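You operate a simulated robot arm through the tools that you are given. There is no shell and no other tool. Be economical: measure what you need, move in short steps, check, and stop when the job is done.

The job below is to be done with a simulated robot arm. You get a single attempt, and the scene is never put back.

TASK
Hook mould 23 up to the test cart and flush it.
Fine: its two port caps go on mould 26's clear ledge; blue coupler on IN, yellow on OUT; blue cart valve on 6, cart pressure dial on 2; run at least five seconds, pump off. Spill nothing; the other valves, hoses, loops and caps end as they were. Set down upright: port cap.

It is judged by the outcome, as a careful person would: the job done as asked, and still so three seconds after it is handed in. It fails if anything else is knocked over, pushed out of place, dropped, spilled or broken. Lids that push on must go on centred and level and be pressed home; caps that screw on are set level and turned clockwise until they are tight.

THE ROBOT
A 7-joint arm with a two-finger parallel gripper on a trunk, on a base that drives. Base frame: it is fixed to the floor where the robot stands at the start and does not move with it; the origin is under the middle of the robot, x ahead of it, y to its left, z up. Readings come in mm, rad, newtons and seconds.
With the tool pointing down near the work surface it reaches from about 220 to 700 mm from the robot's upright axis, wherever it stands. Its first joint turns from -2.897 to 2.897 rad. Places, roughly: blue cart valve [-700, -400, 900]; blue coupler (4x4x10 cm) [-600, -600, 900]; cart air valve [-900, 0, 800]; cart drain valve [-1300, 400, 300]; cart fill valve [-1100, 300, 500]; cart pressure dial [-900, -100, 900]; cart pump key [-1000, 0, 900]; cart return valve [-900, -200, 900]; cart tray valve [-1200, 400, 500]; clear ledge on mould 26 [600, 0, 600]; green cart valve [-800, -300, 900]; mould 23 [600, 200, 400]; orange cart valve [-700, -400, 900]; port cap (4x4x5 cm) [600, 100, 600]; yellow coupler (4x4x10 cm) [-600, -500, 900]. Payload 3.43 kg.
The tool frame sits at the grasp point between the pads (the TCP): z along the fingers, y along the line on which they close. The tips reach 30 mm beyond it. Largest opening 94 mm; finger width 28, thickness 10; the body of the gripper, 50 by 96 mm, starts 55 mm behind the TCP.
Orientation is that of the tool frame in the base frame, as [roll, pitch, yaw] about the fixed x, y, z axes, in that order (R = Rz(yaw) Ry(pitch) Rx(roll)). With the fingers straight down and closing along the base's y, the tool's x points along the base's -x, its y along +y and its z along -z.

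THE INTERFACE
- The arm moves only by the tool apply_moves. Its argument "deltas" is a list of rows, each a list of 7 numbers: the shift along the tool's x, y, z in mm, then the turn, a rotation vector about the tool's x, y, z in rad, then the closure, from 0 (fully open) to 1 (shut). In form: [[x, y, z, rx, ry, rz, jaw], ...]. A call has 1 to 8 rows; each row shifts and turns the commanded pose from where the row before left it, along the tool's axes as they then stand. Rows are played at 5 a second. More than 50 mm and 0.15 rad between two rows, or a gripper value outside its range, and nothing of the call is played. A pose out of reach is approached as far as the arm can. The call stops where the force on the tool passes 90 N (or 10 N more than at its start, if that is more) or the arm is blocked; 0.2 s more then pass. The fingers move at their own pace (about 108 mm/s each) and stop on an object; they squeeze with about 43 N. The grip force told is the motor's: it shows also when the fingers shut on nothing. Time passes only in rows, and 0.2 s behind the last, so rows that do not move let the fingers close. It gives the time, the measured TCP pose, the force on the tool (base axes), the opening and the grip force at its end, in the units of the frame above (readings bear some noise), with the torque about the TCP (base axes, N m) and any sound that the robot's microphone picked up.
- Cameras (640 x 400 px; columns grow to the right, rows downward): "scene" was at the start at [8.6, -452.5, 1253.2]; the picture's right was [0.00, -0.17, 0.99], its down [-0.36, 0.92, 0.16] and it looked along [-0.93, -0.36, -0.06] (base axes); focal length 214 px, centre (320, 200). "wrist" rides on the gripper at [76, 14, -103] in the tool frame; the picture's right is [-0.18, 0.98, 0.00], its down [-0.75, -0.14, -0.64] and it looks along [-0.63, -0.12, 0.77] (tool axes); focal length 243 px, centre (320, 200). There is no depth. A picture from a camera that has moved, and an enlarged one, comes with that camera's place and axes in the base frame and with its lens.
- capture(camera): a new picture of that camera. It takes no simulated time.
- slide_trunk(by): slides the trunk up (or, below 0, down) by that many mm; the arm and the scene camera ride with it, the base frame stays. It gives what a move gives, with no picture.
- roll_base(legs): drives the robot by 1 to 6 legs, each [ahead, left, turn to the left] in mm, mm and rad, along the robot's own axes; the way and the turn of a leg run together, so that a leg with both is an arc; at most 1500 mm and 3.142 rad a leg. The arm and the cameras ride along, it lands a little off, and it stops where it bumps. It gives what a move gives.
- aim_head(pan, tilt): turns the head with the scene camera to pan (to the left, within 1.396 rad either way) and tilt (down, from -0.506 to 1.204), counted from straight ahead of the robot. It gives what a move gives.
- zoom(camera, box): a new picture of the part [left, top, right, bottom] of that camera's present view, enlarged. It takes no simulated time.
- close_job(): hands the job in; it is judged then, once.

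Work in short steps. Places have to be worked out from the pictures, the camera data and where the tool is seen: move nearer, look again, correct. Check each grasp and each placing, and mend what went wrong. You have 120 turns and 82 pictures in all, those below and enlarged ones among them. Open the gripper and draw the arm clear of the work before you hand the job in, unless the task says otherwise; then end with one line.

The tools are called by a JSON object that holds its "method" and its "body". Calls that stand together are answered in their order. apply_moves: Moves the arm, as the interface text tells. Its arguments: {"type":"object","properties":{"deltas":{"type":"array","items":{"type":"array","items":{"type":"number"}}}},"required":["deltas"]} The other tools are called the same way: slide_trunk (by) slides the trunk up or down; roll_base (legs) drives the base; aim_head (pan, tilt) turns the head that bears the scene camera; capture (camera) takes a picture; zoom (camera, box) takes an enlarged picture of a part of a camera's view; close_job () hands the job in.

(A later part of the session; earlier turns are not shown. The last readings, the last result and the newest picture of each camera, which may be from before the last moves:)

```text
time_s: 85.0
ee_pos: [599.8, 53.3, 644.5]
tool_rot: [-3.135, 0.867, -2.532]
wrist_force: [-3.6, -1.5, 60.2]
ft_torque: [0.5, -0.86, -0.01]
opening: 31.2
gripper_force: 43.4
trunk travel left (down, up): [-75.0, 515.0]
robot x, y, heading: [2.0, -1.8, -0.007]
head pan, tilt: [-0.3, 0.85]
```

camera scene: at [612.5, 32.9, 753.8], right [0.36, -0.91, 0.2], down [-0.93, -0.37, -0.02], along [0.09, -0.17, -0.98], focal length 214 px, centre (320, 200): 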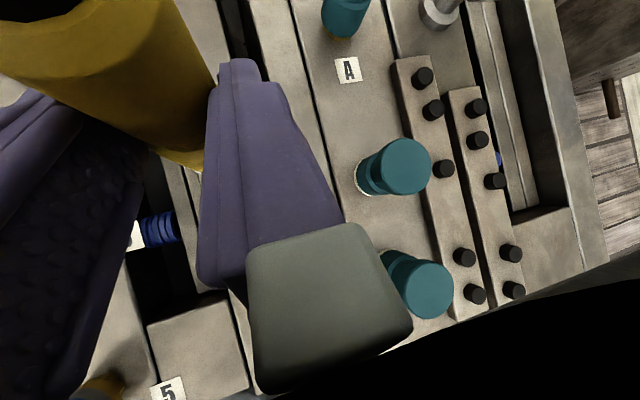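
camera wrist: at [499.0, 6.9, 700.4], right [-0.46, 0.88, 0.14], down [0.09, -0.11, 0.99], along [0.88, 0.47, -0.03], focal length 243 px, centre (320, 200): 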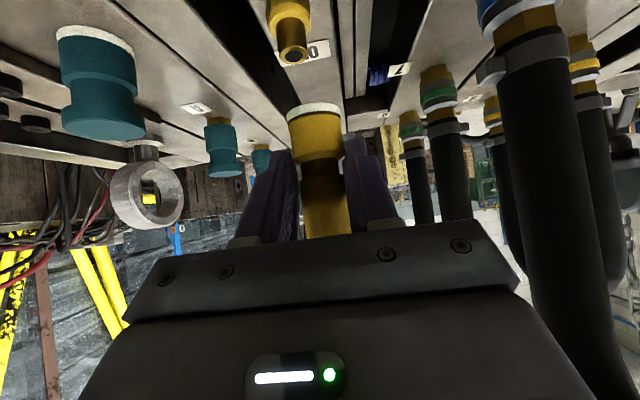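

Vertical load 60 N at z≈644: look whether it is seated or needs more push.

{"method": "capture", "body": {"camera": "wrist"}}

```text
18 pictures are left
camera wrist: at [485.8, -7.0, 652.1], right [-0.46, 0.88, 0.14], down [0.08, -0.11, 0.99], along [0.88, 0.47, -0.02], focal length 243 px, centre (320, 200)
```

wrist: 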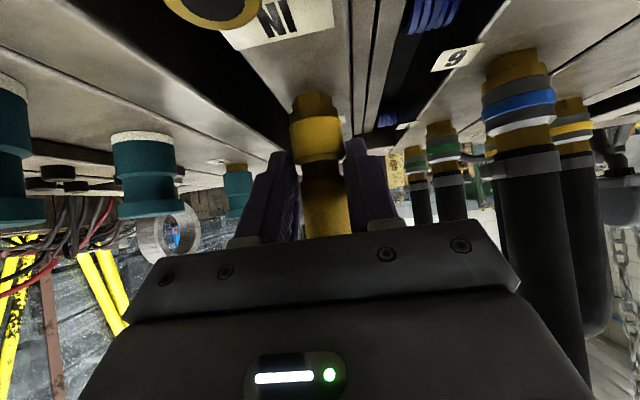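

White ring hidden against the hex nut as on the cart: looks seated. One firmer push to be sure, then ease.

{"method": "apply_moves", "body": {"deltas": [[1.2, 0, 1.0, 0, 0, 0, 1], [0, 0, 0, 0, 0, 0, 1]]}}

```text
time_s: 85.6
ee_pos: [598.1, 53.1, 635.7]
tool_rot: [3.141, 0.85, -2.537]
wrist_force: [9.5, -3.9, 24.0]
ft_torque: [0.24, -0.74, -0.11]
opening: 31.3
gripper_force: 43.2
trunk travel left (down, up): [-75.0, 515.0]
robot x, y, heading: [3.6, -2.2, -0.004]
head pan, tilt: [-0.3, 0.85]
```

It dropped 9 mm — it has now snapped on. A further gentle press confirms the stop.

{"method": "apply_moves", "body": {"deltas": [[2.2, 0, 2.0, 0, 0, 0, 1], [2.2, 0, 2.0, 0, 0, 0, 1], [0, 0, 0, 0, 0, 0, 1]]}}

```text
time_s: 86.4
ee_pos: [597.9, 52.4, 630.1]
tool_rot: [3.141, 0.851, -2.537]
wrist_force: [1.3, -5.0, 33.6]
ft_torque: [0.22, -0.61, -0.12]
opening: 31.4
gripper_force: 43.1
trunk travel left (down, up): [-75.0, 515.0]
robot x, y, heading: [0.0, 1.0, -0.008]
head pan, tilt: [-0.3, 0.85]
```

{"method": "zoom", "body": {"camera": "wrist", "box": [220, 60, 420, 240]}}

```text
2.22 times, centred on (320, 150) of wrist
camera zoom: at [484.3, -7.9, 640.0], right [-0.46, 0.88, 0.14], down [0.09, -0.11, 0.99], along [0.88, 0.47, -0.03], focal length 539 px, centre (320, 311)
```

zoom: 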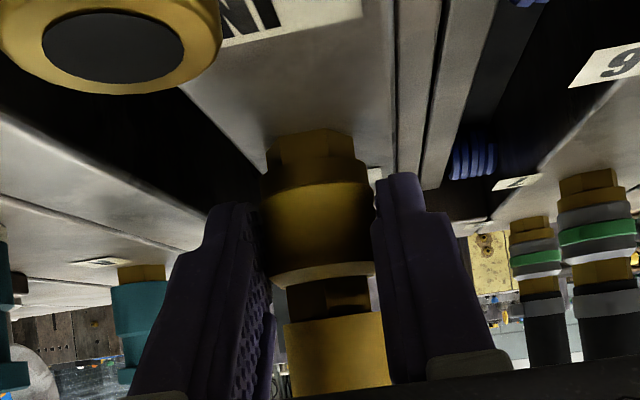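

The coupler is fully home against the nut; the fingers merely slid down on it. Release and back off along the tool axis.

{"method": "apply_moves", "body": {"deltas": [[-2, 0, -2, 0, 0, 0, 1], [0, 0, 0, 0, 0, 0, 0.4], [0, 0, 0, 0, 0, 0, 0.36], [0, 0, -30, 0, 0, 0, 0.36], [0, 0, -45, 0, 0, 0, 0.36], [0, 0, -45, 0, 0, 0, 0.36], [0, 0, -45, 0, 0, 0, 0.36]]}}

{"method": "capture", "body": {"camera": "wrist"}}

```text
time_s: 88.0
ee_pos: [496.4, -18.9, 741.6]
tool_rot: [-3.141, 0.849, -2.536]
wrist_force: [-0.2, 0.6, -0.3]
ft_torque: [-0.02, -0.01, 0.0]
opening: 60.3
gripper_force: 0.0
trunk travel left (down, up): [-75.0, 515.0]
robot x, y, heading: [3.2, -2.0, -0.003]
head pan, tilt: [-0.3, 0.85]
```

```text
16 pictures are left
camera wrist: at [382.6, -79.1, 751.4], right [-0.46, 0.88, 0.14], down [0.09, -0.11, 0.99], along [0.88, 0.47, -0.03], focal length 243 px, centre (320, 200)
```

wrist: 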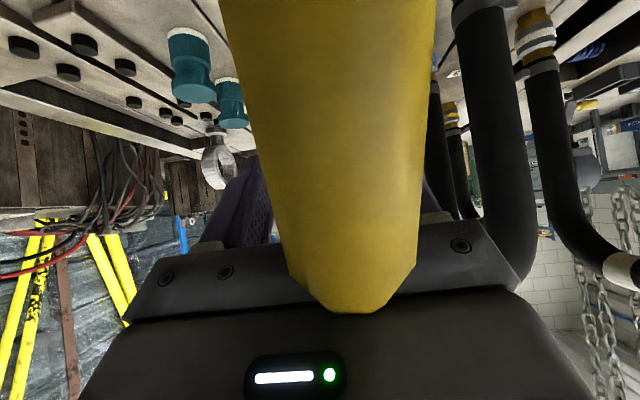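

Hoses evidently have no body (it passes through the gripper without force). Now back for the blue coupler: rise, unwind yaw, swing back.

{"method": "apply_moves", "body": {"deltas": [[-34, 0, -30, 0, 0, 0, 0.36], [-34, 0, -30, 0, 0, 0, 0.36], [-34, 0, -30, 0, 0, 0, 0.36], [-34, 0, -30, 0, 0, 0, 0.36], [-34, 0, -30, 0, 0, 0, 0.36], [-34, 0, -30, 0, 0, 0, 0.36], [-34, 0, -30, 0, 0, 0, 0.36], [-34, 0, -30, 0, 0, 0, 0.36]]}}

{"method": "apply_moves", "body": {"deltas": [[-34, 0, -30, 0.073, 0, 0.064, 0.36], [0, 0, 0, 0.073, 0, 0.064, 0.36], [0, 0, 0, 0.073, 0, 0.064, 0.36], [0, 0, 0, 0.073, 0, 0.064, 0.36], [0, 0, 0, 0.073, 0, 0.064, 0.36], [0, 0, 0, 0.073, 0, 0.064, 0.36], [0, 0, 0, 0.073, 0, 0.064, 0.36], [0, 0, 0, 0.073, 0, 0.064, 0.36]]}}

{"method": "apply_moves", "body": {"deltas": [[-3.3, -44.7, 3.8, 0.0676, 0, 0.0594, 0.36], [-3.3, -44.7, 3.8, 0.0676, 0, 0.0594, 0.36], [-3.3, -44.7, 3.8, 0.0676, 0, 0.0594, 0.36], [-3.3, -44.7, 3.8, 0.0676, 0, 0.0594, 0.36], [-3.3, -44.7, 3.8, 0.0676, 0, 0.0594, 0.36], [-3.3, -44.7, 3.8, 0.0676, 0, 0.0594, 0.36], [-3.3, -44.7, 3.8, 0.0676, 0, 0.0594, 0.36], [-3.3, -44.7, 3.8, 0.0676, 0, 0.0594, 0.36]]}}

```text
time_s: 89.8
ee_pos: [497.1, -17.7, 1104.8]
tool_rot: [3.141, 0.85, -2.537]
wrist_force: [0.3, -0.1, 0.1]
ft_torque: [0.01, 0.05, 0.0]
opening: 60.1
gripper_force: 0.0
trunk travel left (down, up): [-75.0, 515.0]
robot x, y, heading: [0.8, 0.0, -0.0]
head pan, tilt: [-0.3, 0.85]
```

```text
time_s: 91.6
ee_pos: [497.0, -18.2, 1148.7]
tool_rot: [-3.142, 0.85, 2.968]
wrist_force: [-0.4, 0.4, 0.9]
ft_torque: [0.03, -0.01, 0.01]
opening: 60.0
gripper_force: 0.0
trunk travel left (down, up): [-75.0, 515.0]
robot x, y, heading: [-0.0, 0.6, -0.004]
head pan, tilt: [-0.3, 0.85]
```

```text
time_s: 93.4
ee_pos: [368.2, -346.6, 1148.2]
tool_rot: [3.142, 0.85, 2.248]
wrist_force: [0.1, 0.1, 0.1]
ft_torque: [0.0, -0.03, -0.02]
opening: 60.1
gripper_force: 0.0
trunk travel left (down, up): [-75.0, 515.0]
robot x, y, heading: [3.1, -1.1, -0.001]
head pan, tilt: [-0.3, 0.85]
```

{"method": "apply_moves", "body": {"deltas": [[-3.3, -44.7, 3.8, 0.0676, 0, 0.0594, 0.36], [-3.3, -44.7, 3.8, 0.0676, 0, 0.0594, 0.36], [-3.3, -44.7, 3.8, 0.0676, 0, 0.0594, 0.36], [-3.3, -44.7, 3.8, 0.0676, 0, 0.0594, 0.36], [-3.3, -44.7, 3.8, 0.0676, 0, 0.0594, 0.36], [-3.3, -44.7, 3.8, 0.0676, 0, 0.0594, 0.36], [-3.3, -44.7, 3.8, 0.0676, 0, 0.0594, 0.36], [-3.3, -44.7, 3.8, 0.0676, 0, 0.0594, 0.36]]}}

{"method": "apply_moves", "body": {"deltas": [[-3.3, -44.7, 3.8, 0.0676, 0, 0.0594, 0.36], [-3.3, -44.7, 3.8, 0.0676, 0, 0.0594, 0.36], [-3.3, -44.7, 3.8, 0.0676, 0, 0.0594, 0.36], [-3.3, -44.7, 3.8, 0.0676, 0, 0.0594, 0.36], [-3.3, -44.7, 3.8, 0.0676, 0, 0.0594, 0.36], [-3.3, -44.7, 3.8, 0.0676, 0, 0.0594, 0.36], [-3.3, -44.7, 3.8, 0.0676, 0, 0.0594, 0.36]]}}

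{"method": "roll_base", "body": {"legs": [[-236, -178, 0]]}}

```text
time_s: 95.2
ee_pos: [51.5, -509.3, 1149.1]
tool_rot: [-3.141, 0.85, 1.529]
wrist_force: [-0.8, -0.2, -0.4]
ft_torque: [0.0, -0.02, 0.0]
opening: 60.1
gripper_force: 0.1
trunk travel left (down, up): [-75.0, 515.0]
robot x, y, heading: [-0.9, -1.3, 0.004]
head pan, tilt: [-0.3, 0.85]
```

```text
time_s: 96.8
ee_pos: [-249.3, -445.2, 1147.7]
tool_rot: [3.141, 0.85, 0.901]
wrist_force: [0.6, -0.2, -0.2]
ft_torque: [0.03, -0.02, 0.0]
opening: 60.2
gripper_force: 0.0
trunk travel left (down, up): [-75.0, 515.0]
robot x, y, heading: [-1.4, -1.3, -0.0]
head pan, tilt: [-0.3, 0.85]
```

```text
time_s: 98.8
ee_pos: [-486.3, -622.0, 1149.2]
tool_rot: [-3.141, 0.85, 0.898]
wrist_force: [0.2, 0.4, 0.6]
ft_torque: [0.0, -0.03, 0.02]
opening: 60.0
gripper_force: 0.1
trunk travel left (down, up): [-75.0, 515.0]
robot x, y, heading: [-234.2, -177.3, -0.004]
head pan, tilt: [-0.3, 0.85]
```

Re-aim yaw to the cart and go to the pre-grasp in front of the blue coupler.

{"method": "apply_moves", "body": {"deltas": [[0, 0, 0, 0.0986, 0, 0.0868, 0.36], [0, 0, 0, 0.0986, 0, 0.0868, 0.36], [30.3, -16.8, 22.7, 0, 0, 0, 0.36], [30.3, -16.8, 22.7, 0, 0, 0, 0.36], [30.3, -16.8, 22.7, 0, 0, 0, 0.36], [30.3, -16.8, 22.7, 0, 0, 0, 0.36], [30.3, -16.8, 22.7, 0, 0, 0, 0.36], [0, 0, 0, 0, 0, 0, 0.36]]}}

{"method": "capture", "body": {"camera": "wrist"}}

```text
time_s: 100.6
ee_pos: [-524.8, -543.4, 959.2]
tool_rot: [-3.141, 0.851, 0.636]
wrist_force: [-0.9, -0.1, 0.1]
ft_torque: [0.01, 0.0, -0.02]
opening: 60.0
gripper_force: 0.1
trunk travel left (down, up): [-75.0, 515.0]
robot x, y, heading: [-237.1, -178.6, -0.009]
head pan, tilt: [-0.3, 0.85]
```

```text
15 pictures are left
camera wrist: at [-414.6, -479.6, 970.1], right [0.49, -0.86, 0.14], down [-0.1, 0.1, 0.99], along [-0.87, -0.49, -0.03], focal length 243 px, centre (320, 200)
```

wrist: 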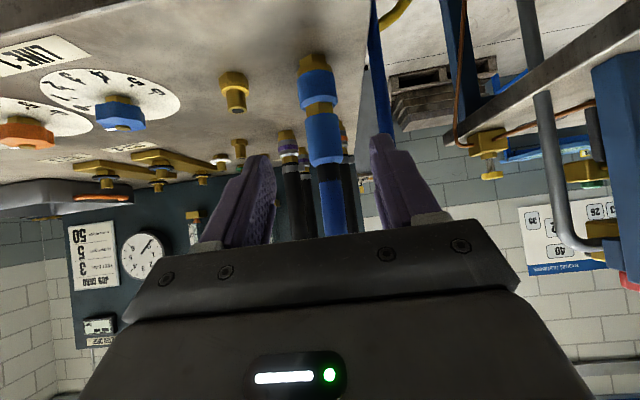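

Centred. Advance 85 mm (10 mm deeper than before) and close.

{"method": "apply_moves", "body": {"deltas": [[0, 0, 45, 0, 0, 0, 0.36], [0, 0, 40, 0, 0, 0, 0.36], [0, 0, 0, 0, 0, 0, 0.6], [0, 0, 0, 0, 0, 0, 1], [0, 0, 0, 0, 0, 0, 1]]}}

{"method": "zoom", "body": {"camera": "wrist", "box": [220, 60, 420, 240]}}

```text
time_s: 101.8
ee_pos: [-574.8, -581.2, 902.8]
tool_rot: [3.141, 0.85, 0.635]
wrist_force: [1.7, 0.4, -0.5]
ft_torque: [-0.06, -0.11, 0.02]
opening: 31.5
gripper_force: 43.0
trunk travel left (down, up): [-75.0, 515.0]
robot x, y, heading: [-238.4, -180.6, -0.012]
head pan, tilt: [-0.3, 0.85]
```

```text
2.22 times, centred on (320, 150) of wrist
camera zoom: at [-464.3, -517.4, 913.1], right [0.49, -0.86, 0.14], down [-0.1, 0.1, 0.99], along [-0.87, -0.49, -0.03], focal length 539 px, centre (320, 311)
```

zoom: 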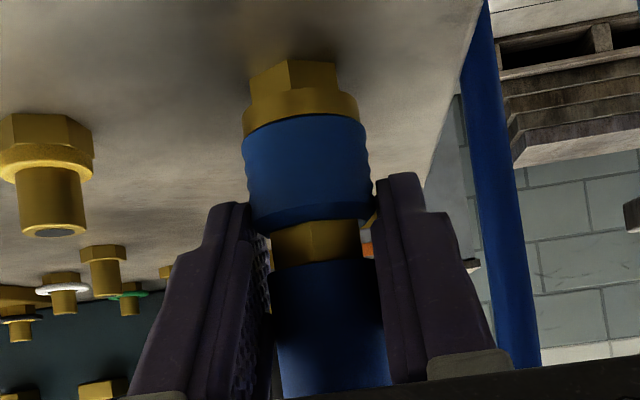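

Good grip, no side load. Lift straight up and drive back.

{"method": "apply_moves", "body": {"deltas": [[-3, 0, -2.6, 0, 0, 0, 1], [-15, 0, -13.2, 0, 0, 0, 1], [-33, 0, -29, 0, 0, 0, 1], [-33, 0, -29, 0, 0, 0, 1], [-33, 0, -29, 0, 0, 0, 1], [-33, 0, -29, 0, 0, 0, 1], [-33, 0, -29, 0, 0, 0, 1]]}}

{"method": "roll_base", "body": {"legs": [[236, 178, 0]]}}

{"method": "apply_moves", "body": {"deltas": [[3.3, 44.7, -3.8, -0.0676, 0, -0.0594, 1], [3.3, 44.7, -3.8, -0.0676, 0, -0.0594, 1], [3.3, 44.7, -3.8, -0.0676, 0, -0.0594, 1], [3.3, 44.7, -3.8, -0.0676, 0, -0.0594, 1], [3.3, 44.7, -3.8, -0.0676, 0, -0.0594, 1], [3.3, 44.7, -3.8, -0.0676, 0, -0.0594, 1], [3.3, 44.7, -3.8, -0.0676, 0, -0.0594, 1], [3.3, 44.7, -3.8, -0.0676, 0, -0.0594, 1]]}}

```text
time_s: 103.4
ee_pos: [-576.9, -581.2, 1148.9]
tool_rot: [3.141, 0.849, 0.637]
wrist_force: [0.7, 0.2, -1.6]
ft_torque: [0.0, -0.03, -0.01]
opening: 31.4
gripper_force: 43.1
trunk travel left (down, up): [-75.0, 515.0]
robot x, y, heading: [-237.5, -177.9, -0.006]
head pan, tilt: [-0.3, 0.85]
```

```text
time_s: 105.4
ee_pos: [-345.0, -406.9, 1148.3]
tool_rot: [-3.14, 0.85, 0.64]
wrist_force: [0.3, 0.6, -1.8]
ft_torque: [0.01, 0.02, 0.0]
opening: 31.8
gripper_force: 43.0
trunk travel left (down, up): [-75.0, 515.0]
robot x, y, heading: [-2.3, -4.9, 0.003]
head pan, tilt: [-0.3, 0.85]
```

```text
time_s: 107.2
ee_pos: [-35.0, -575.5, 1146.7]
tool_rot: [3.141, 0.85, 1.357]
wrist_force: [0.0, -0.5, -2.6]
ft_torque: [0.01, -0.01, -0.01]
opening: 31.2
gripper_force: 42.4
trunk travel left (down, up): [-75.0, 515.0]
robot x, y, heading: [2.1, -2.6, -0.002]
head pan, tilt: [-0.3, 0.85]
```

{"method": "apply_moves", "body": {"deltas": [[5, 44, -6, -0.0676, 0, -0.0594, 1], [5, 44, -6, -0.0676, 0, -0.0594, 1], [5, 44, -6, -0.0676, 0, -0.0594, 1], [5, 44, -6, -0.0676, 0, -0.0594, 1], [5, 44, -6, -0.0676, 0, -0.0594, 1], [5, 44, -6, -0.0676, 0, -0.0594, 1], [5, 44, -6, -0.0676, 0, -0.0594, 1], [5, 44, -6, -0.0676, 0, -0.0594, 1]]}}

{"method": "apply_moves", "body": {"deltas": [[5, 44, -6, -0.0676, 0, -0.0594, 1], [5, 44, -6, -0.0676, 0, -0.0594, 1], [5, 44, -6, -0.0676, 0, -0.0594, 1], [5, 44, -6, -0.0676, 0, -0.0594, 1], [5, 44, -6, -0.0676, 0, -0.0594, 1], [5, 44, -6, -0.0676, 0, -0.0594, 1], [5, 44, -6, -0.0676, 0, -0.0594, 1], [5, 44, -6, -0.0676, 0, -0.0594, 1]]}}

```text
time_s: 109.0
ee_pos: [300.6, -482.8, 1151.7]
tool_rot: [-3.141, 0.849, 2.079]
wrist_force: [0.1, 0.3, -2.0]
ft_torque: [-0.02, 0.04, -0.01]
opening: 31.8
gripper_force: 42.9
trunk travel left (down, up): [-75.0, 515.0]
robot x, y, heading: [-0.8, -0.7, -0.001]
head pan, tilt: [-0.3, 0.85]
```

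```text
time_s: 110.8
ee_pos: [491.3, -187.8, 1152.0]
tool_rot: [-3.141, 0.849, 2.798]
wrist_force: [0.2, -0.1, -1.6]
ft_torque: [0.04, -0.01, 0.02]
opening: 31.5
gripper_force: 42.7
trunk travel left (down, up): [-75.0, 515.0]
robot x, y, heading: [-4.8, -0.4, -0.004]
head pan, tilt: [-0.3, 0.85]
```

Yaw to mould alignment, then descend toward IN.

{"method": "apply_moves", "body": {"deltas": [[0, 0, 0, -0.0887, 0, -0.078, 1], [0, 0, 0, -0.0887, 0, -0.078, 1], [0, 0, 0, -0.0887, 0, -0.078, 1], [0, 0, 0, -0.0887, 0, -0.078, 1], [0, 0, 0, -0.0887, 0, -0.078, 1], [0, 0, 0, -0.0887, 0, -0.078, 1], [0, 0, 0, -0.0887, 0, -0.078, 1], [0, 0, 0, -0.0887, 0, -0.078, 1]]}}

{"method": "apply_moves", "body": {"deltas": [[28, 16.5, 34.7, 0, 0, 0, 1], [28, 16.5, 34.7, 0, 0, 0, 1], [28, 16.5, 34.7, 0, 0, 0, 1], [28, 16.5, 34.7, 0, 0, 0, 1], [28, 16.5, 34.7, 0, 0, 0, 1], [28, 16.5, 34.7, 0, 0, 0, 1], [28, 16.5, 34.7, 0, 0, 0, 1], [28, 16.5, 34.7, 0, 0, 0, 1]]}}

```text
time_s: 112.6
ee_pos: [490.5, -188.9, 1151.9]
tool_rot: [3.141, 0.85, -2.541]
wrist_force: [0.1, -0.4, -1.5]
ft_torque: [0.0, -0.01, -0.02]
opening: 31.8
gripper_force: 42.9
trunk travel left (down, up): [-75.0, 515.0]
robot x, y, heading: [0.5, -2.2, -0.002]
head pan, tilt: [-0.3, 0.85]
```

```text
time_s: 114.4
ee_pos: [466.0, -43.4, 797.9]
tool_rot: [-3.137, 0.85, -2.542]
wrist_force: [-0.7, -0.1, -1.6]
ft_torque: [0.02, -0.03, -0.01]
opening: 31.4
gripper_force: 43.0
trunk travel left (down, up): [-75.0, 515.0]
robot x, y, heading: [-0.1, -5.4, -0.004]
head pan, tilt: [-0.3, 0.85]
```

{"method": "apply_moves", "body": {"deltas": [[12, -0.4, 39.8, 0, 0, 0, 1], [12, -0.4, 39.8, 0, 0, 0, 1], [12, -0.4, 39.8, 0, 0, 0, 1], [0, 0, 0, 0, 0, 0, 1]]}}

{"method": "zoom", "body": {"camera": "wrist", "box": [220, 0, 420, 125]}}

```text
time_s: 115.4
ee_pos: [523.1, -6.6, 693.3]
tool_rot: [-3.14, 0.851, -2.542]
wrist_force: [0.2, 0.2, -1.3]
ft_torque: [-0.04, 0.0, 0.01]
opening: 31.3
gripper_force: 42.9
trunk travel left (down, up): [-75.0, 515.0]
robot x, y, heading: [-5.1, -0.4, 0.001]
head pan, tilt: [-0.3, 0.85]
```

```text
3.20 times, centred on (320, 62) of wrist
camera zoom: at [409.3, -66.5, 703.8], right [-0.45, 0.88, 0.14], down [0.09, -0.11, 0.99], along [0.89, 0.46, -0.03], focal length 776 px, centre (320, 640)
```

zoom: 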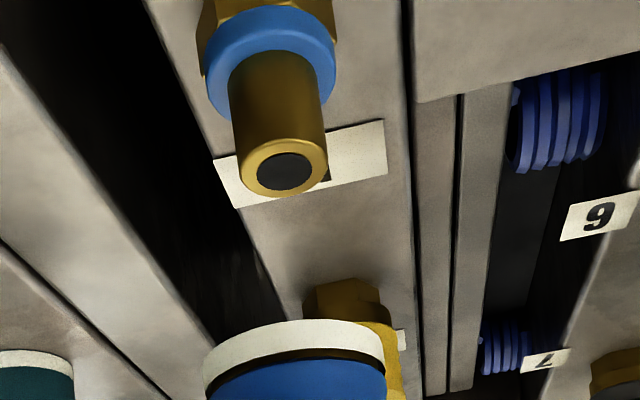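

Depths match (both ≈140 mm); the coupler needs ≈3.5 mm toward -n. Correct and lower 28 mm.

{"method": "apply_moves", "body": {"deltas": [[1.5, 3.5, -1.7, 0, 0, 0, 1], [9, 0, 7.9, 0, 0, 0, 1], [9, 0, 7.9, 0, 0, 0, 1], [3, 0, 2.6, 0, 0, 0, 1], [0, 0, 0, 0, 0, 0, 1]]}}

{"method": "zoom", "body": {"camera": "wrist", "box": [220, 0, 420, 125]}}

```text
time_s: 116.6
ee_pos: [518.2, -7.4, 666.1]
tool_rot: [3.141, 0.849, -2.544]
wrist_force: [-0.8, 0.3, -1.7]
ft_torque: [0.03, 0.01, 0.04]
opening: 31.4
gripper_force: 42.8
trunk travel left (down, up): [-75.0, 515.0]
robot x, y, heading: [-6.4, -0.4, 0.004]
head pan, tilt: [-0.3, 0.85]
```

```text
3.20 times, centred on (320, 62) of wrist
camera zoom: at [404.4, -67.2, 677.0], right [-0.45, 0.88, 0.14], down [0.09, -0.11, 0.99], along [0.89, 0.46, -0.03], focal length 776 px, centre (320, 640)
```

zoom: 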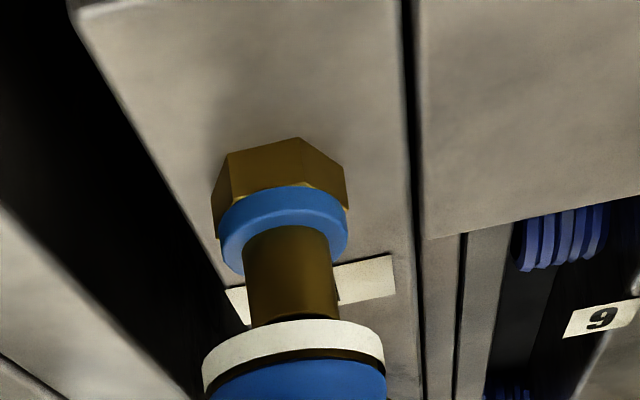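

Pin is centred at the rim. Continue down with force checks.

{"method": "apply_moves", "body": {"deltas": [[3, 0, 2.6, 0, 0, 0, 1], [3, 0, 2.6, 0, 0, 0, 1], [3, 0, 2.6, 0, 0, 0, 1]]}}

```text
time_s: 117.4
ee_pos: [517.5, -6.6, 655.5]
tool_rot: [-3.141, 0.849, -2.543]
wrist_force: [-0.8, -0.8, -1.3]
ft_torque: [0.01, 0.0, -0.03]
opening: 31.5
gripper_force: 43.4
trunk travel left (down, up): [-75.0, 515.0]
robot x, y, heading: [-4.0, -0.0, -0.003]
head pan, tilt: [-0.3, 0.85]
```

No side load at all. Continue to the stop.

{"method": "apply_moves", "body": {"deltas": [[3, 0, 2.6, 0, 0, 0, 1], [3, 0, 2.6, 0, 0, 0, 1], [3, 0, 2.6, 0, 0, 0, 1]]}}

```text
time_s: 118.2
ee_pos: [516.6, -6.0, 644.4]
tool_rot: [3.14, 0.852, -2.542]
wrist_force: [-1.7, 0.2, 3.3]
ft_torque: [0.18, 0.29, -0.02]
opening: 31.3
gripper_force: 42.8
trunk travel left (down, up): [-75.0, 515.0]
robot x, y, heading: [-2.9, -5.1, -0.007]
head pan, tilt: [-0.3, 0.85]
```

{"method": "apply_moves", "body": {"deltas": [[3, 0, 2.6, 0, 0, 0, 1], [3, 0, 2.6, 0, 0, 0, 1], [0, 0, 0, 0, 0, 0, 1]]}}

{"method": "zoom", "body": {"camera": "wrist", "box": [220, 60, 420, 240]}}

```text
time_s: 119.0
ee_pos: [516.9, -6.8, 636.9]
tool_rot: [-3.138, 0.855, -2.539]
wrist_force: [-1.9, 4.2, 35.1]
ft_torque: [0.46, -0.3, 0.08]
opening: 31.6
gripper_force: 42.7
trunk travel left (down, up): [-75.0, 515.0]
robot x, y, heading: [-1.2, -1.8, -0.002]
head pan, tilt: [-0.3, 0.85]
```

```text
2.22 times, centred on (320, 150) of wrist
camera zoom: at [403.1, -66.5, 646.9], right [-0.46, 0.88, 0.14], down [0.09, -0.11, 0.99], along [0.89, 0.46, -0.03], focal length 539 px, centre (320, 311)
```

zoom: 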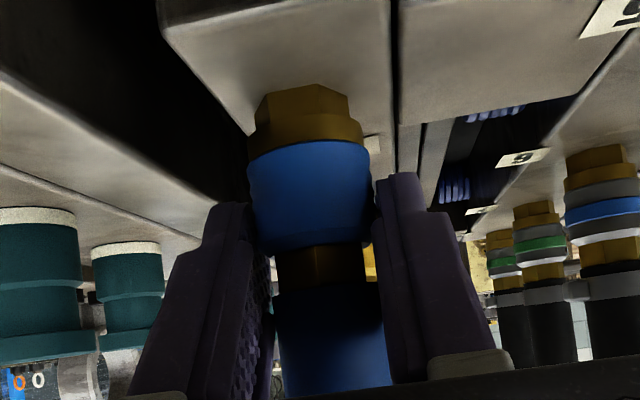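

The collar sits flush on the nut, same as it did on the cart. One more push, then release and back off.

{"method": "apply_moves", "body": {"deltas": [[2.2, 0, 2.0, 0, 0, 0, 1], [-2.2, 0, -2.0, 0, 0, 0, 1], [0, 0, 0, 0, 0, 0, 0.4], [0, 0, 0, 0, 0, 0, 0.36], [0, 0, -30, 0, 0, 0, 0.36], [0, 0, -45, 0, 0, 0, 0.36], [0, 0, -45, 0, 0, 0, 0.36]]}}

{"method": "apply_moves", "body": {"deltas": [[-34, 0, -30, 0, 0, 0, 0.36], [-34, 0, -30, 0, 0, 0, 0.36], [-34, 0, -30, 0, 0, 0, 0.36], [-34, 0, -30, 0, 0, 0, 0.36]]}}

{"method": "aim_head", "body": {"pan": 0, "tilt": 0.85}}

{"method": "capture", "body": {"camera": "scene"}}

```text
time_s: 120.6
ee_pos: [443.0, -57.2, 711.6]
tool_rot: [-3.14, 0.85, -2.542]
wrist_force: [0.2, 0.7, 0.2]
ft_torque: [0.01, -0.03, 0.02]
opening: 60.3
gripper_force: 0.0
trunk travel left (down, up): [-75.0, 515.0]
robot x, y, heading: [-3.6, -4.4, 0.0]
head pan, tilt: [-0.3, 0.85]
```

```text
time_s: 121.6
ee_pos: [442.1, -58.3, 895.0]
tool_rot: [3.141, 0.848, -2.543]
wrist_force: [-0.7, -1.0, -0.9]
ft_torque: [-0.01, -0.02, -0.02]
opening: 60.2
gripper_force: 0.1
trunk travel left (down, up): [-75.0, 515.0]
robot x, y, heading: [-1.5, 0.2, -0.002]
head pan, tilt: [-0.3, 0.85]
```

```text
time_s: 122.4
ee_pos: [442.0, -57.3, 895.3]
tool_rot: [-3.14, 0.85, -2.541]
wrist_force: [0.0, 0.7, -1.5]
ft_torque: [-0.03, -0.01, 0.0]
opening: 60.2
gripper_force: 0.1
trunk travel left (down, up): [-75.0, 515.0]
robot x, y, heading: [-2.2, -2.8, -0.002]
head pan, tilt: [0.0, 0.85]
```

```text
10 pictures are left
camera scene: at [428.6, -65.9, 953.5], right [0.56, -0.83, 0.0], down [-0.83, -0.56, 0.0], along [0.0, 0.0, -1.0], focal length 214 px, centre (320, 200)
```

scene: 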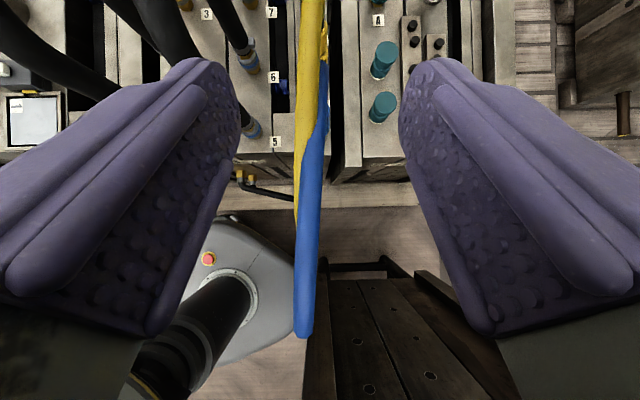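

Couplers are fitted and the caps stand. Now the panel: I level the tool, rise and swing back toward the cart.

{"method": "apply_moves", "body": {"deltas": [[0, 0, -45, 0, 0.142, 0, 0.36], [0, 0, -45, 0, 0.142, 0, 0.36], [0, 0, -45, 0, 0.142, 0, 0.36], [0, 0, -45, 0, 0.142, 0, 0.36], [0, 0, -45, 0, 0.142, 0, 0.36], [0, 0, -45, 0, 0.14, 0, 0.36]]}}

{"method": "apply_moves", "body": {"deltas": [[0, 0, 0, 0, 0, 0.146, 0.36], [0, 0, 0, 0, 0, 0.146, 0.36], [0, 0, 0, 0, 0, 0.146, 0.36], [0, 0, 0, 0, 0, 0.146, 0.36], [0, 0, 0, 0, 0, 0.146, 0.36]]}}

```text
time_s: 123.8
ee_pos: [341.5, -128.2, 1128.6]
tool_rot: [-3.14, -0.003, -2.544]
wrist_force: [-0.5, 0.1, -0.4]
ft_torque: [0.02, -0.02, 0.0]
opening: 60.2
gripper_force: 0.1
trunk travel left (down, up): [-75.0, 515.0]
robot x, y, heading: [-5.0, 0.3, 0.0]
head pan, tilt: [0.0, 0.85]
```

```text
time_s: 125.0
ee_pos: [340.0, -127.9, 1126.8]
tool_rot: [-3.14, 0.0, 3.008]
wrist_force: [-0.1, 0.2, 0.8]
ft_torque: [-0.02, -0.01, 0.04]
opening: 60.2
gripper_force: 0.2
trunk travel left (down, up): [-75.0, 515.0]
robot x, y, heading: [-0.6, -4.0, -0.007]
head pan, tilt: [0.0, 0.85]
```

{"method": "apply_moves", "body": {"deltas": [[0, -45, 0, 0, 0, 0.1125, 0.36], [0, -45, 0, 0, 0, 0.1125, 0.36], [0, -45, 0, 0, 0, 0.1125, 0.36], [0, -45, 0, 0, 0, 0.1125, 0.36], [0, -45, 0, 0, 0, 0.1125, 0.36], [0, -45, 0, 0, 0, 0.1125, 0.36], [0, -45, 0, 0, 0, 0.1125, 0.36], [0, -45, 0, 0, 0, 0.1125, 0.36]]}}

{"method": "apply_moves", "body": {"deltas": [[0, -45, 0, 0, 0, 0.1125, 0.36], [0, -45, 0, 0, 0, 0.1125, 0.36], [0, -45, 0, 0, 0, 0.1125, 0.36], [0, -45, 0, 0, 0, 0.1125, 0.36], [0, -45, 0, 0, 0, 0.1125, 0.36], [0, -45, 0, 0, 0, 0.1125, 0.36], [0, -45, 0, 0, 0, 0.1125, 0.36], [0, -45, 0, 0, 0, 0.1125, 0.36]]}}

{"method": "apply_moves", "body": {"deltas": [[0, -45, 0, 0, 0, 0.1125, 0.36], [0, -45, 0, 0, 0, 0.1125, 0.36], [0, -45, 0, 0, 0, 0.1125, 0.36], [0, 0, 0, 0, 0, 0.12, 0.36], [0, 0, 0, 0, 0, 0.118, 0.36]]}}

{"method": "roll_base", "body": {"legs": [[-325, -52, 0]]}}

{"method": "aim_head", "body": {"pan": 0, "tilt": 0}}

{"method": "capture", "body": {"camera": "scene"}}

```text
time_s: 126.8
ee_pos: [165.2, -430.0, 1126.2]
tool_rot: [-3.141, 0.0, 2.106]
wrist_force: [0.2, 0.4, -0.4]
ft_torque: [-0.01, 0.0, 0.03]
opening: 60.5
gripper_force: 0.0
trunk travel left (down, up): [-75.0, 515.0]
robot x, y, heading: [-2.3, -2.0, -0.002]
head pan, tilt: [0.0, 0.85]
```

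```text
time_s: 128.6
ee_pos: [-180.3, -480.8, 1126.2]
tool_rot: [-3.14, 0.0, 1.208]
wrist_force: [-0.6, -0.2, -0.3]
ft_torque: [0.0, 0.01, -0.03]
opening: 60.2
gripper_force: 0.0
trunk travel left (down, up): [-75.0, 515.0]
robot x, y, heading: [-1.3, -5.1, 0.001]
head pan, tilt: [0.0, 0.85]
```

```text
time_s: 129.8
ee_pos: [-298.1, -418.1, 1126.3]
tool_rot: [3.14, 0.0, 0.632]
wrist_force: [0.2, -0.6, -0.5]
ft_torque: [0.01, 0.0, 0.0]
opening: 60.1
gripper_force: 0.1
trunk travel left (down, up): [-75.0, 515.0]
robot x, y, heading: [-2.5, 0.9, 0.0]
head pan, tilt: [0.0, 0.85]
```

```text
time_s: 132.0
ee_pos: [-621.7, -472.2, 1125.6]
tool_rot: [3.141, 0.0, 0.638]
wrist_force: [0.2, 0.3, -0.3]
ft_torque: [-0.03, -0.02, 0.0]
opening: 60.1
gripper_force: 0.1
trunk travel left (down, up): [-75.0, 515.0]
robot x, y, heading: [-329.3, -56.2, 0.001]
head pan, tilt: [0.0, 0.85]
```

```text
time_s: 133.1
ee_pos: [-622.7, -472.7, 1125.8]
tool_rot: [-3.141, 0.0, 0.636]
wrist_force: [0.0, -0.1, 0.4]
ft_torque: [-0.03, -0.01, 0.0]
opening: 60.4
gripper_force: 0.1
trunk travel left (down, up): [-75.0, 515.0]
robot x, y, heading: [-329.6, -53.3, 0.001]
head pan, tilt: [0.0, 0.0]
```

```text
9 pictures are left
camera scene: at [-710.7, -536.2, 1164.9], right [-0.59, 0.8, 0.0], down [0.8, 0.59, 0.0], along [0.0, 0.0, -1.0], focal length 214 px, centre (320, 200)
```

scene: 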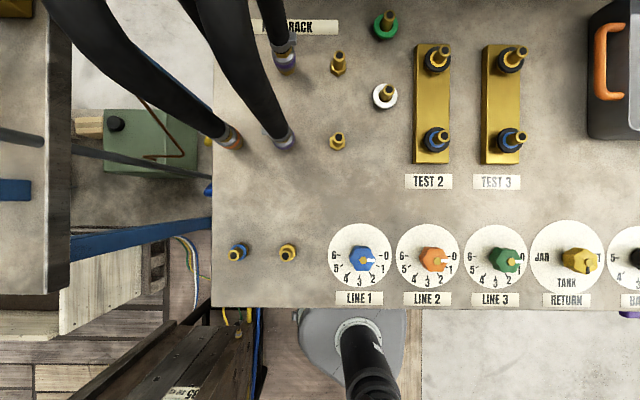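

Perfect top view: LINE 1 axis at (f,l)≈(811.7,48.5), i.e. base (-682,-443); pointer at 0 on the right, 6 is 180° clockwise through the bottom. I go above it, pre-turned +90° so I can turn clockwise in two bites.

{"method": "apply_moves", "body": {"deltas": [[-15, -29.5, 20, 0, 0, 0, 0.36], [-15, -29.5, 20, 0, 0, 0, 0.36], [0, 0, 14, 0, 0, -0.1428, 0.36], [0, 0, 14, 0, 0, -0.1428, 0.36], [0, 0, 14, 0, 0, -0.1428, 0.36], [0, 0, 14, 0, 0, -0.1428, 0.36], [0, 0, 14, 0, 0, -0.1428, 0.36]]}}

{"method": "apply_moves", "body": {"deltas": [[0, 0, 14, 0, 0, -0.1428, 0.36], [0, 0, 14, 0, 0, -0.1428, 0.36], [0, 0, 14, 0, 0, -0.1428, 0.36], [0, 0, 14, 0, 0, -0.1428, 0.36], [0, 0, 14, 0, 0, -0.1428, 0.36], [0, 0, 14, 0, 0, -0.1428, 0.36], [0, 0, 0, 0, 0, 0, 0.36]]}}

{"method": "aim_head", "body": {"pan": 0, "tilt": 0.6}}

{"method": "capture", "body": {"camera": "scene"}}

```text
time_s: 134.7
ee_pos: [-682.5, -441.6, 1015.5]
tool_rot: [3.141, 0.001, 1.352]
wrist_force: [0.8, -0.1, -0.1]
ft_torque: [0.01, 0.03, -0.05]
opening: 60.0
gripper_force: 0.0
trunk travel left (down, up): [-75.0, 515.0]
robot x, y, heading: [-331.8, -54.5, 0.002]
head pan, tilt: [0.0, 0.0]
```

```text
time_s: 136.3
ee_pos: [-681.7, -443.0, 931.6]
tool_rot: [3.141, -0.001, 2.21]
wrist_force: [0.0, 0.2, 0.1]
ft_torque: [0.0, 0.01, -0.01]
opening: 60.1
gripper_force: 0.1
trunk travel left (down, up): [-75.0, 515.0]
robot x, y, heading: [-327.7, -53.0, 0.001]
head pan, tilt: [0.0, 0.0]
```

```text
time_s: 137.3
ee_pos: [-682.8, -442.6, 931.4]
tool_rot: [-3.141, -0.001, 2.21]
wrist_force: [0.8, 0.5, 0.6]
ft_torque: [-0.01, -0.01, -0.04]
opening: 60.1
gripper_force: 0.0
trunk travel left (down, up): [-75.0, 515.0]
robot x, y, heading: [-326.8, -53.9, 0.001]
head pan, tilt: [0.0, 0.6]
```

```text
8 pictures are left
camera scene: at [-649.3, -485.5, 972.9], right [-0.8, -0.59, 0.0], down [-0.49, 0.66, 0.56], along [-0.34, 0.45, -0.83], focal length 214 px, centre (320, 200)
```

scene: 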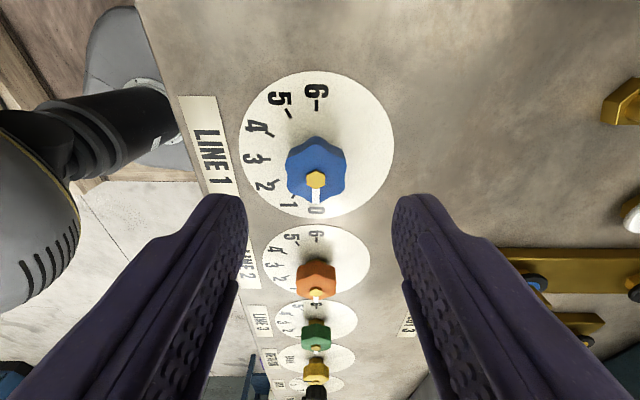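

Knob centred within ~2 mm; small correction, descend to z≈890 and grip.

{"method": "apply_moves", "body": {"deltas": [[-1.5, 2, 20, 0, 0, 0, 0.36], [0, 0, 14, 0, 0, 0, 0.36], [0, 0, 7.5, 0, 0, 0, 0.36], [0, 0, 0, 0, 0, 0, 0.7], [0, 0, 0, 0, 0, 0, 1], [0, 0, 0, 0, 0, 0, 1]]}}

```text
time_s: 138.7
ee_pos: [-679.8, -442.9, 890.7]
tool_rot: [3.141, -0.001, 2.208]
wrist_force: [-3.4, -2.0, -1.4]
ft_torque: [-0.11, -0.1, 0.03]
opening: 32.6
gripper_force: 45.7
trunk travel left (down, up): [-75.0, 515.0]
robot x, y, heading: [-329.1, -55.9, 0.0]
head pan, tilt: [0.0, 0.6]
```

Gripped (32.6 mm). Turn clockwise 90°.

{"method": "apply_moves", "body": {"deltas": [[0, 0, 0, 0, 0, 0.143, 1], [0, 0, 0, 0, 0, 0.143, 1], [0, 0, 0, 0, 0, 0.143, 1], [0, 0, 0, 0, 0, 0.143, 1]]}}

{"method": "apply_moves", "body": {"deltas": [[0, 0, 0, 0, 0, 0.143, 1], [0, 0, 0, 0, 0, 0.143, 1], [0, 0, 0, 0, 0, 0.143, 1], [0, 0, 0, 0, 0, 0.143, 1], [0, 0, 0, 0, 0, 0.143, 1], [0, 0, 0, 0, 0, 0.143, 1], [0, 0, 0, 0, 0, 0.143, 1], [0, 0, 0, 0, 0, 0, 1]]}}

```text
time_s: 139.7
ee_pos: [-680.8, -443.1, 891.2]
tool_rot: [3.14, 0.0, 1.634]
wrist_force: [-2.4, -1.9, 7.0]
ft_torque: [0.32, -0.19, -0.03]
opening: 32.5
gripper_force: 44.5
trunk travel left (down, up): [-75.0, 515.0]
robot x, y, heading: [-328.9, -58.5, 0.004]
head pan, tilt: [0.0, 0.6]
```

```text
time_s: 141.5
ee_pos: [-678.9, -442.5, 890.0]
tool_rot: [-3.14, 0.002, 0.634]
wrist_force: [-16.2, -9.1, 11.6]
ft_torque: [-0.42, 1.21, 0.02]
opening: 32.4
gripper_force: 44.6
trunk travel left (down, up): [-75.0, 515.0]
robot x, y, heading: [-331.0, -53.1, 0.003]
head pan, tilt: [0.0, 0.6]
```

Torque-free turn to 90°; a side force shows the axis is ~2.5 mm further +f. Correct and continue turning, watching the wrist range.

{"method": "apply_moves", "body": {"deltas": [[-2.5, 0, 0, 0, 0, 0, 1], [0, 0, 0, 0, 0, 0.143, 1], [0, 0, 0, 0, 0, 0.143, 1], [0, 0, 0, 0, 0, 0.143, 1], [0, 0, 0, 0, 0, 0.143, 1], [0, 0, 0, 0, 0, 0.143, 1], [0, 0, 0, 0, 0, 0.143, 1]]}}

```text
time_s: 143.1
ee_pos: [-679.7, -441.3, 891.2]
tool_rot: [-3.141, -0.001, -0.226]
wrist_force: [2.6, 11.6, 6.5]
ft_torque: [0.48, -1.16, 0.0]
opening: 32.5
gripper_force: 45.1
trunk travel left (down, up): [-75.0, 515.0]
robot x, y, heading: [-324.2, -53.6, 0.001]
head pan, tilt: [0.0, 0.6]
```

No limit met. Ease the side load and finish the 180°.

{"method": "apply_moves", "body": {"deltas": [[0, -1.5, 0, 0, 0, 0, 1], [0, 0, 0, 0, 0, 0.1416, 1], [0, 0, 0, 0, 0, 0.1416, 1], [0, 0, 0, 0, 0, 0.1416, 1], [0, 0, 0, 0, 0, 0.1416, 1], [0, 0, 0, 0, 0, 0.1416, 1], [0, 0, 0, 0, 0, 0, 1]]}}

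```text
time_s: 144.7
ee_pos: [-681.0, -441.2, 891.2]
tool_rot: [3.141, 0.0, -0.933]
wrist_force: [7.2, 6.4, -1.9]
ft_torque: [0.82, -0.07, 0.02]
opening: 32.7
gripper_force: 45.2
trunk travel left (down, up): [-75.0, 515.0]
robot x, y, heading: [-330.2, -53.9, 0.003]
head pan, tilt: [0.0, 0.6]
```

Turned 180°. Release, rise, unwind the wrist and shift right for a top view of the whole panel.

{"method": "apply_moves", "body": {"deltas": [[0, 0, 0, 0, 0, 0, 0.5], [0, 0, 0, 0, 0, 0, 0.36], [0, 0, -30, 0, 0, 0, 0.36], [0, 0, -30, 0, 0, -0.1428, 0.36], [0, 0, -30, 0, 0, -0.1428, 0.36], [0, 0, -30, 0, 0, -0.1428, 0.36], [0, 0, -30, 0, 0, -0.1428, 0.36], [0, 0, -15, 0, 0, -0.1428, 0.36]]}}

{"method": "apply_moves", "body": {"deltas": [[0, 0, 0, 0, 0, -0.1428, 0.36], [0, 0, 0, 0, 0, -0.1428, 0.36], [0, 0, 0, 0, 0, -0.1428, 0.36], [0, 0, 0, 0, 0, -0.1428, 0.36], [0, 0, 0, 0, 0, -0.1428, 0.36], [0, 0, 0, 0, 0, -0.1428, 0.36]]}}

{"method": "apply_moves", "body": {"deltas": [[0, -46, 0, 0, 0, 0, 0.36], [0, -46, 0, 0, 0, 0, 0.36], [0, -46, 0, 0, 0, 0, 0.36], [0, -46, 0, 0, 0, 0, 0.36], [0, -46, 0, 0, 0, 0, 0.36], [0, 0, 0, 0, 0, 0, 0.36]]}}

{"method": "aim_head", "body": {"pan": 0, "tilt": 0.1}}

{"method": "capture", "body": {"camera": "scene"}}

```text
time_s: 146.5
ee_pos: [-681.3, -443.5, 1054.1]
tool_rot: [3.14, 0.0, -0.214]
wrist_force: [0.1, -0.4, -1.2]
ft_torque: [0.03, -0.03, 0.02]
opening: 60.2
gripper_force: 0.0
trunk travel left (down, up): [-75.0, 515.0]
robot x, y, heading: [-331.1, -56.3, -0.001]
head pan, tilt: [0.0, 0.6]
```

```text
time_s: 147.9
ee_pos: [-681.1, -442.3, 1055.0]
tool_rot: [3.142, -0.001, 0.643]
wrist_force: [0.3, -0.6, -0.4]
ft_torque: [0.03, -0.01, -0.02]
opening: 60.4
gripper_force: 0.1
trunk travel left (down, up): [-75.0, 515.0]
robot x, y, heading: [-329.7, -55.9, 0.004]
head pan, tilt: [0.0, 0.6]
```

```text
time_s: 149.3
ee_pos: [-819.1, -256.6, 1055.3]
tool_rot: [-3.141, -0.001, 0.641]
wrist_force: [-0.2, 0.2, -0.6]
ft_torque: [0.01, -0.04, 0.02]
opening: 60.2
gripper_force: 0.0
trunk travel left (down, up): [-75.0, 515.0]
robot x, y, heading: [-329.2, -53.4, 0.003]
head pan, tilt: [0.0, 0.6]
```

```text
time_s: 150.3
ee_pos: [-819.1, -257.1, 1054.5]
tool_rot: [-3.141, 0.0, 0.641]
wrist_force: [0.2, 0.0, -0.4]
ft_torque: [-0.02, 0.01, 0.0]
opening: 60.3
gripper_force: 0.2
trunk travel left (down, up): [-75.0, 515.0]
robot x, y, heading: [-328.3, -57.4, 0.003]
head pan, tilt: [0.0, 0.099]
```

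```text
7 pictures are left
camera scene: at [-899.6, -316.3, 1091.7], right [-0.6, 0.8, 0.0], down [0.8, 0.59, 0.1], along [0.08, 0.06, -0.99], focal length 214 px, centre (320, 200)
```

scene: 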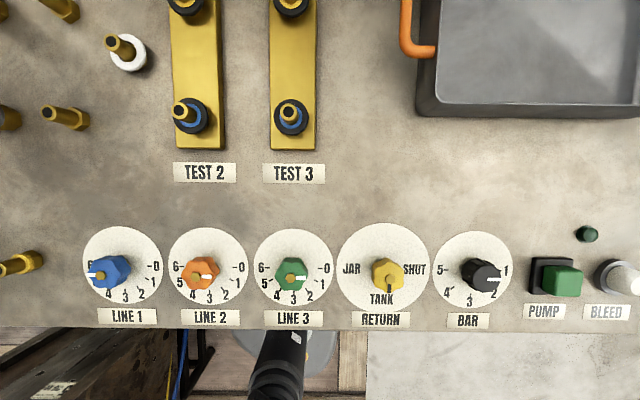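

LINE 1 now points left to 6. I enlarge LINE 1 and BAR to read pointers.

{"method": "zoom", "body": {"camera": "scene", "box": [420, 220, 580, 330]}}

{"method": "zoom", "body": {"camera": "scene", "box": [75, 220, 235, 330]}}

```text
3.64 times, centred on (500, 275) of scene
camera zoom: at [-899.6, -316.3, 1091.7], right [-0.6, 0.8, 0.0], down [0.8, 0.59, 0.1], along [0.08, 0.06, -0.99], focal length 780 px, centre (-334, -73)
```

zoom: 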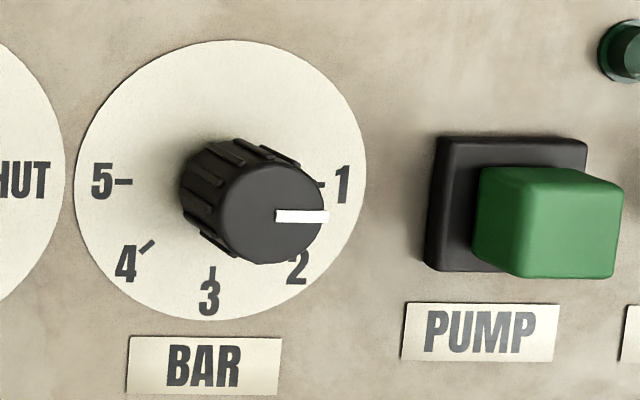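

```text
3.64 times, centred on (155, 275) of scene
camera zoom: at [-899.6, -316.3, 1091.7], right [-0.6, 0.8, 0.0], down [0.8, 0.59, 0.1], along [0.08, 0.06, -0.99], focal length 780 px, centre (920, -73)
```

zoom: 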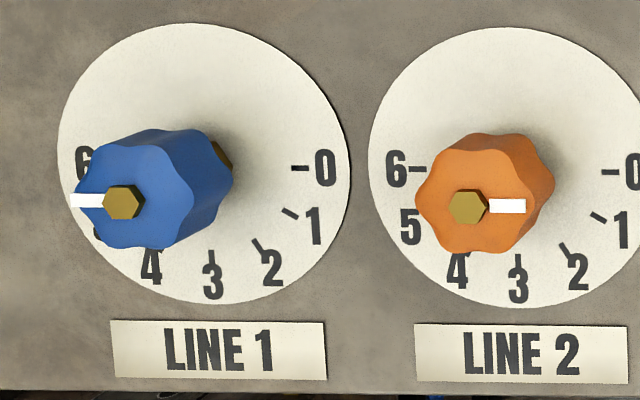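

LINE 1 reads exactly 6; BAR points at 1, and 2 is 45° clockwise. BAR/PUMP lie almost straight behind, at the first joint's limit, so I turn the base 0.8 rad right first.

{"method": "roll_base", "body": {"legs": [[0, 0, -0.8]]}}

```text
time_s: 152.8
ee_pos: [-813.9, 158.7, 1055.4]
tool_rot: [-3.14, 0.001, -0.167]
wrist_force: [0.3, -0.5, 0.1]
ft_torque: [0.01, 0.01, 0.01]
opening: 60.2
gripper_force: 0.1
trunk travel left (down, up): [-75.0, 515.0]
robot x, y, heading: [-328.7, -55.0, -0.81]
head pan, tilt: [0.0, 0.099]
```

Go back over BAR and set the yaw.

{"method": "apply_moves", "body": {"deltas": [[-10.3, 47.2, 0, 0, 0, 0, 0.36], [-10.3, 47.2, 0, 0, 0, 0, 0.36], [-10.3, 47.2, 0, 0, 0, 0, 0.36], [-10.3, 47.2, 0, 0, 0, 0, 0.36], [-10.3, 47.2, 0, 0, 0, 0, 0.36], [-10.3, 47.2, 0, 0, 0, 0, 0.36]]}}

{"method": "apply_moves", "body": {"deltas": [[0, 0, 20, 0, 0, -0.135, 0.36], [0, 0, 20, 0, 0, -0.135, 0.36], [0, 0, 20, 0, 0, -0.135, 0.36], [0, 0, 20, 0, 0, -0.135, 0.36], [0, 0, 20, 0, 0, -0.135, 0.36], [0, 0, 20, 0, 0, -0.133, 0.36], [0, 0, 0, 0, 0, 0, 0.36]]}}

{"method": "aim_head", "body": {"pan": 0, "tilt": 0.6}}

{"method": "capture", "body": {"camera": "scene"}}

```text
time_s: 154.2
ee_pos: [-920.5, -109.8, 1054.7]
tool_rot: [3.14, -0.001, -0.169]
wrist_force: [0.4, 0.0, 0.2]
ft_torque: [0.01, 0.01, 0.03]
opening: 60.0
gripper_force: 0.1
trunk travel left (down, up): [-75.0, 515.0]
robot x, y, heading: [-324.5, -53.8, -0.807]
head pan, tilt: [0.0, 0.099]
```

```text
time_s: 155.8
ee_pos: [-919.5, -110.4, 934.1]
tool_rot: [3.141, 0.002, 0.643]
wrist_force: [-0.5, 0.2, 0.5]
ft_torque: [-0.02, 0.0, 0.04]
opening: 60.4
gripper_force: 0.2
trunk travel left (down, up): [-75.0, 515.0]
robot x, y, heading: [-325.1, -54.0, -0.809]
head pan, tilt: [0.0, 0.099]
```

```text
time_s: 156.7
ee_pos: [-920.9, -110.7, 934.0]
tool_rot: [-3.141, 0.0, 0.641]
wrist_force: [-0.8, -0.1, 0.5]
ft_torque: [-0.01, -0.02, 0.0]
opening: 60.3
gripper_force: 0.0
trunk travel left (down, up): [-75.0, 515.0]
robot x, y, heading: [-328.3, -56.1, -0.798]
head pan, tilt: [0.0, 0.6]
```

```text
4 pictures are left
camera scene: at [-964.3, -141.7, 975.4], right [-0.6, 0.8, 0.0], down [0.66, 0.49, 0.56], along [0.45, 0.34, -0.83], focal length 214 px, centre (320, 200)
```

scene: 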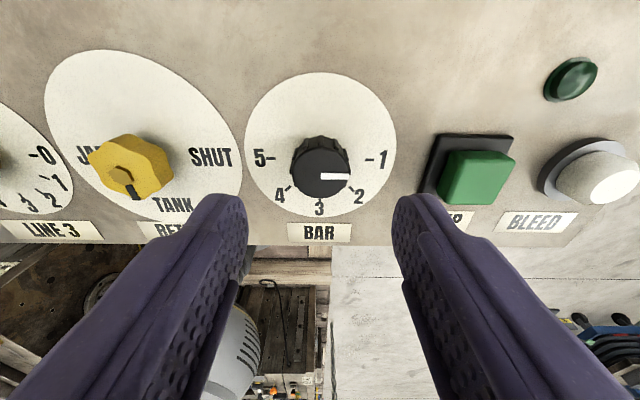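

BAR knob is centred. Descend to z≈886, grip, and turn 45° clockwise.

{"method": "apply_moves", "body": {"deltas": [[0, 0, 20, 0, 0, 0, 0.36], [0, 0, 18, 0, 0, 0, 0.36], [0, 0, 9, 0, 0, 0, 0.36], [0, 0, 0, 0, 0, 0, 0.7], [0, 0, 0, 0, 0, 0, 1], [0, 0, 0, 0, 0, 0, 1]]}}

{"method": "apply_moves", "body": {"deltas": [[0, 0, 0, 0, 0, 0.131, 1], [0, 0, 0, 0, 0, 0.131, 1], [0, 0, 0, 0, 0, 0.131, 1], [0, 0, 0, 0, 0, 0.131, 1], [0, 0, 0, 0, 0, 0.131, 1], [0, 0, 0, 0, 0, 0.131, 1], [0, 0, 0, 0, 0, 0, 1]]}}

```text
time_s: 158.1
ee_pos: [-921.4, -110.9, 888.0]
tool_rot: [3.141, -0.001, 0.64]
wrist_force: [4.5, -5.4, -1.7]
ft_torque: [-0.62, 0.39, 0.01]
opening: 31.5
gripper_force: 45.3
trunk travel left (down, up): [-75.0, 515.0]
robot x, y, heading: [-326.2, -54.2, -0.803]
head pan, tilt: [0.0, 0.6]
```

```text
time_s: 159.7
ee_pos: [-920.9, -109.9, 888.2]
tool_rot: [-3.142, -0.001, -0.146]
wrist_force: [7.2, -3.7, -3.2]
ft_torque: [-0.23, -1.05, 0.01]
opening: 31.2
gripper_force: 45.1
trunk travel left (down, up): [-75.0, 515.0]
robot x, y, heading: [-327.4, -53.0, -0.802]
head pan, tilt: [0.0, 0.6]
```

Release, rise, unwind and move over the PUMP key with fingers closed; then check both.

{"method": "apply_moves", "body": {"deltas": [[0, 0, 0, 0, 0, 0, 0.5], [0, 0, 0, 0, 0, 0, 0.36], [0, 0, -30, 0, 0, 0, 0.36], [0, 0, -30, 0, 0, -0.131, 0.36], [0, 0, 0, 0, 0, -0.131, 0.36], [0, 0, 0, 0, 0, -0.131, 0.36], [0, 0, 0, 0, 0, -0.131, 0.36], [0, 0, 0, 0, 0, -0.131, 0.36]]}}

{"method": "apply_moves", "body": {"deltas": [[0, 0, 0, 0, 0, -0.131, 0.6], [0.8, -44, 0, 0, 0, 0, 1], [0.8, -44, 0, 0, 0, 0, 1], [0, 0, 0, 0, 0, 0, 1], [0, 0, 0, 0, 0, 0, 1]]}}

{"method": "capture", "body": {"camera": "scene"}}

```text
time_s: 161.5
ee_pos: [-922.2, -109.2, 947.6]
tool_rot: [3.141, 0.0, 0.514]
wrist_force: [0.8, -0.3, -0.9]
ft_torque: [0.02, 0.02, 0.0]
opening: 60.3
gripper_force: 0.1
trunk travel left (down, up): [-75.0, 515.0]
robot x, y, heading: [-330.4, -52.3, -0.805]
head pan, tilt: [0.0, 0.6]
```

```text
time_s: 162.7
ee_pos: [-971.8, -38.5, 947.5]
tool_rot: [-3.141, 0.001, 0.641]
wrist_force: [-0.5, 0.1, -0.7]
ft_torque: [-0.01, 0.03, 0.0]
opening: 0.0
gripper_force: 33.3
trunk travel left (down, up): [-75.0, 515.0]
robot x, y, heading: [-326.5, -52.2, -0.805]
head pan, tilt: [0.0, 0.6]
```

```text
3 pictures are left
camera scene: at [-1016.9, -68.9, 987.6], right [-0.6, 0.8, 0.0], down [0.66, 0.49, 0.56], along [0.45, 0.34, -0.83], focal length 214 px, centre (320, 200)
```

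scene: 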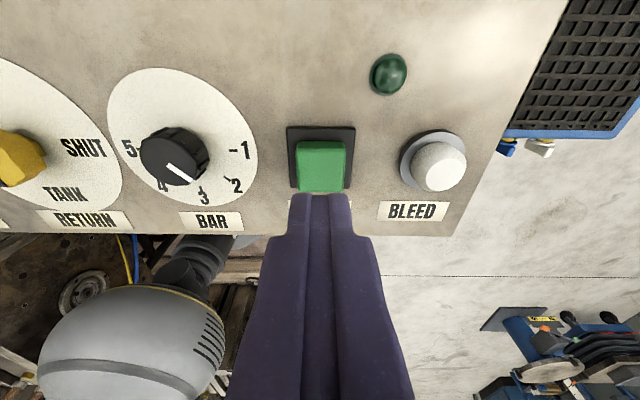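

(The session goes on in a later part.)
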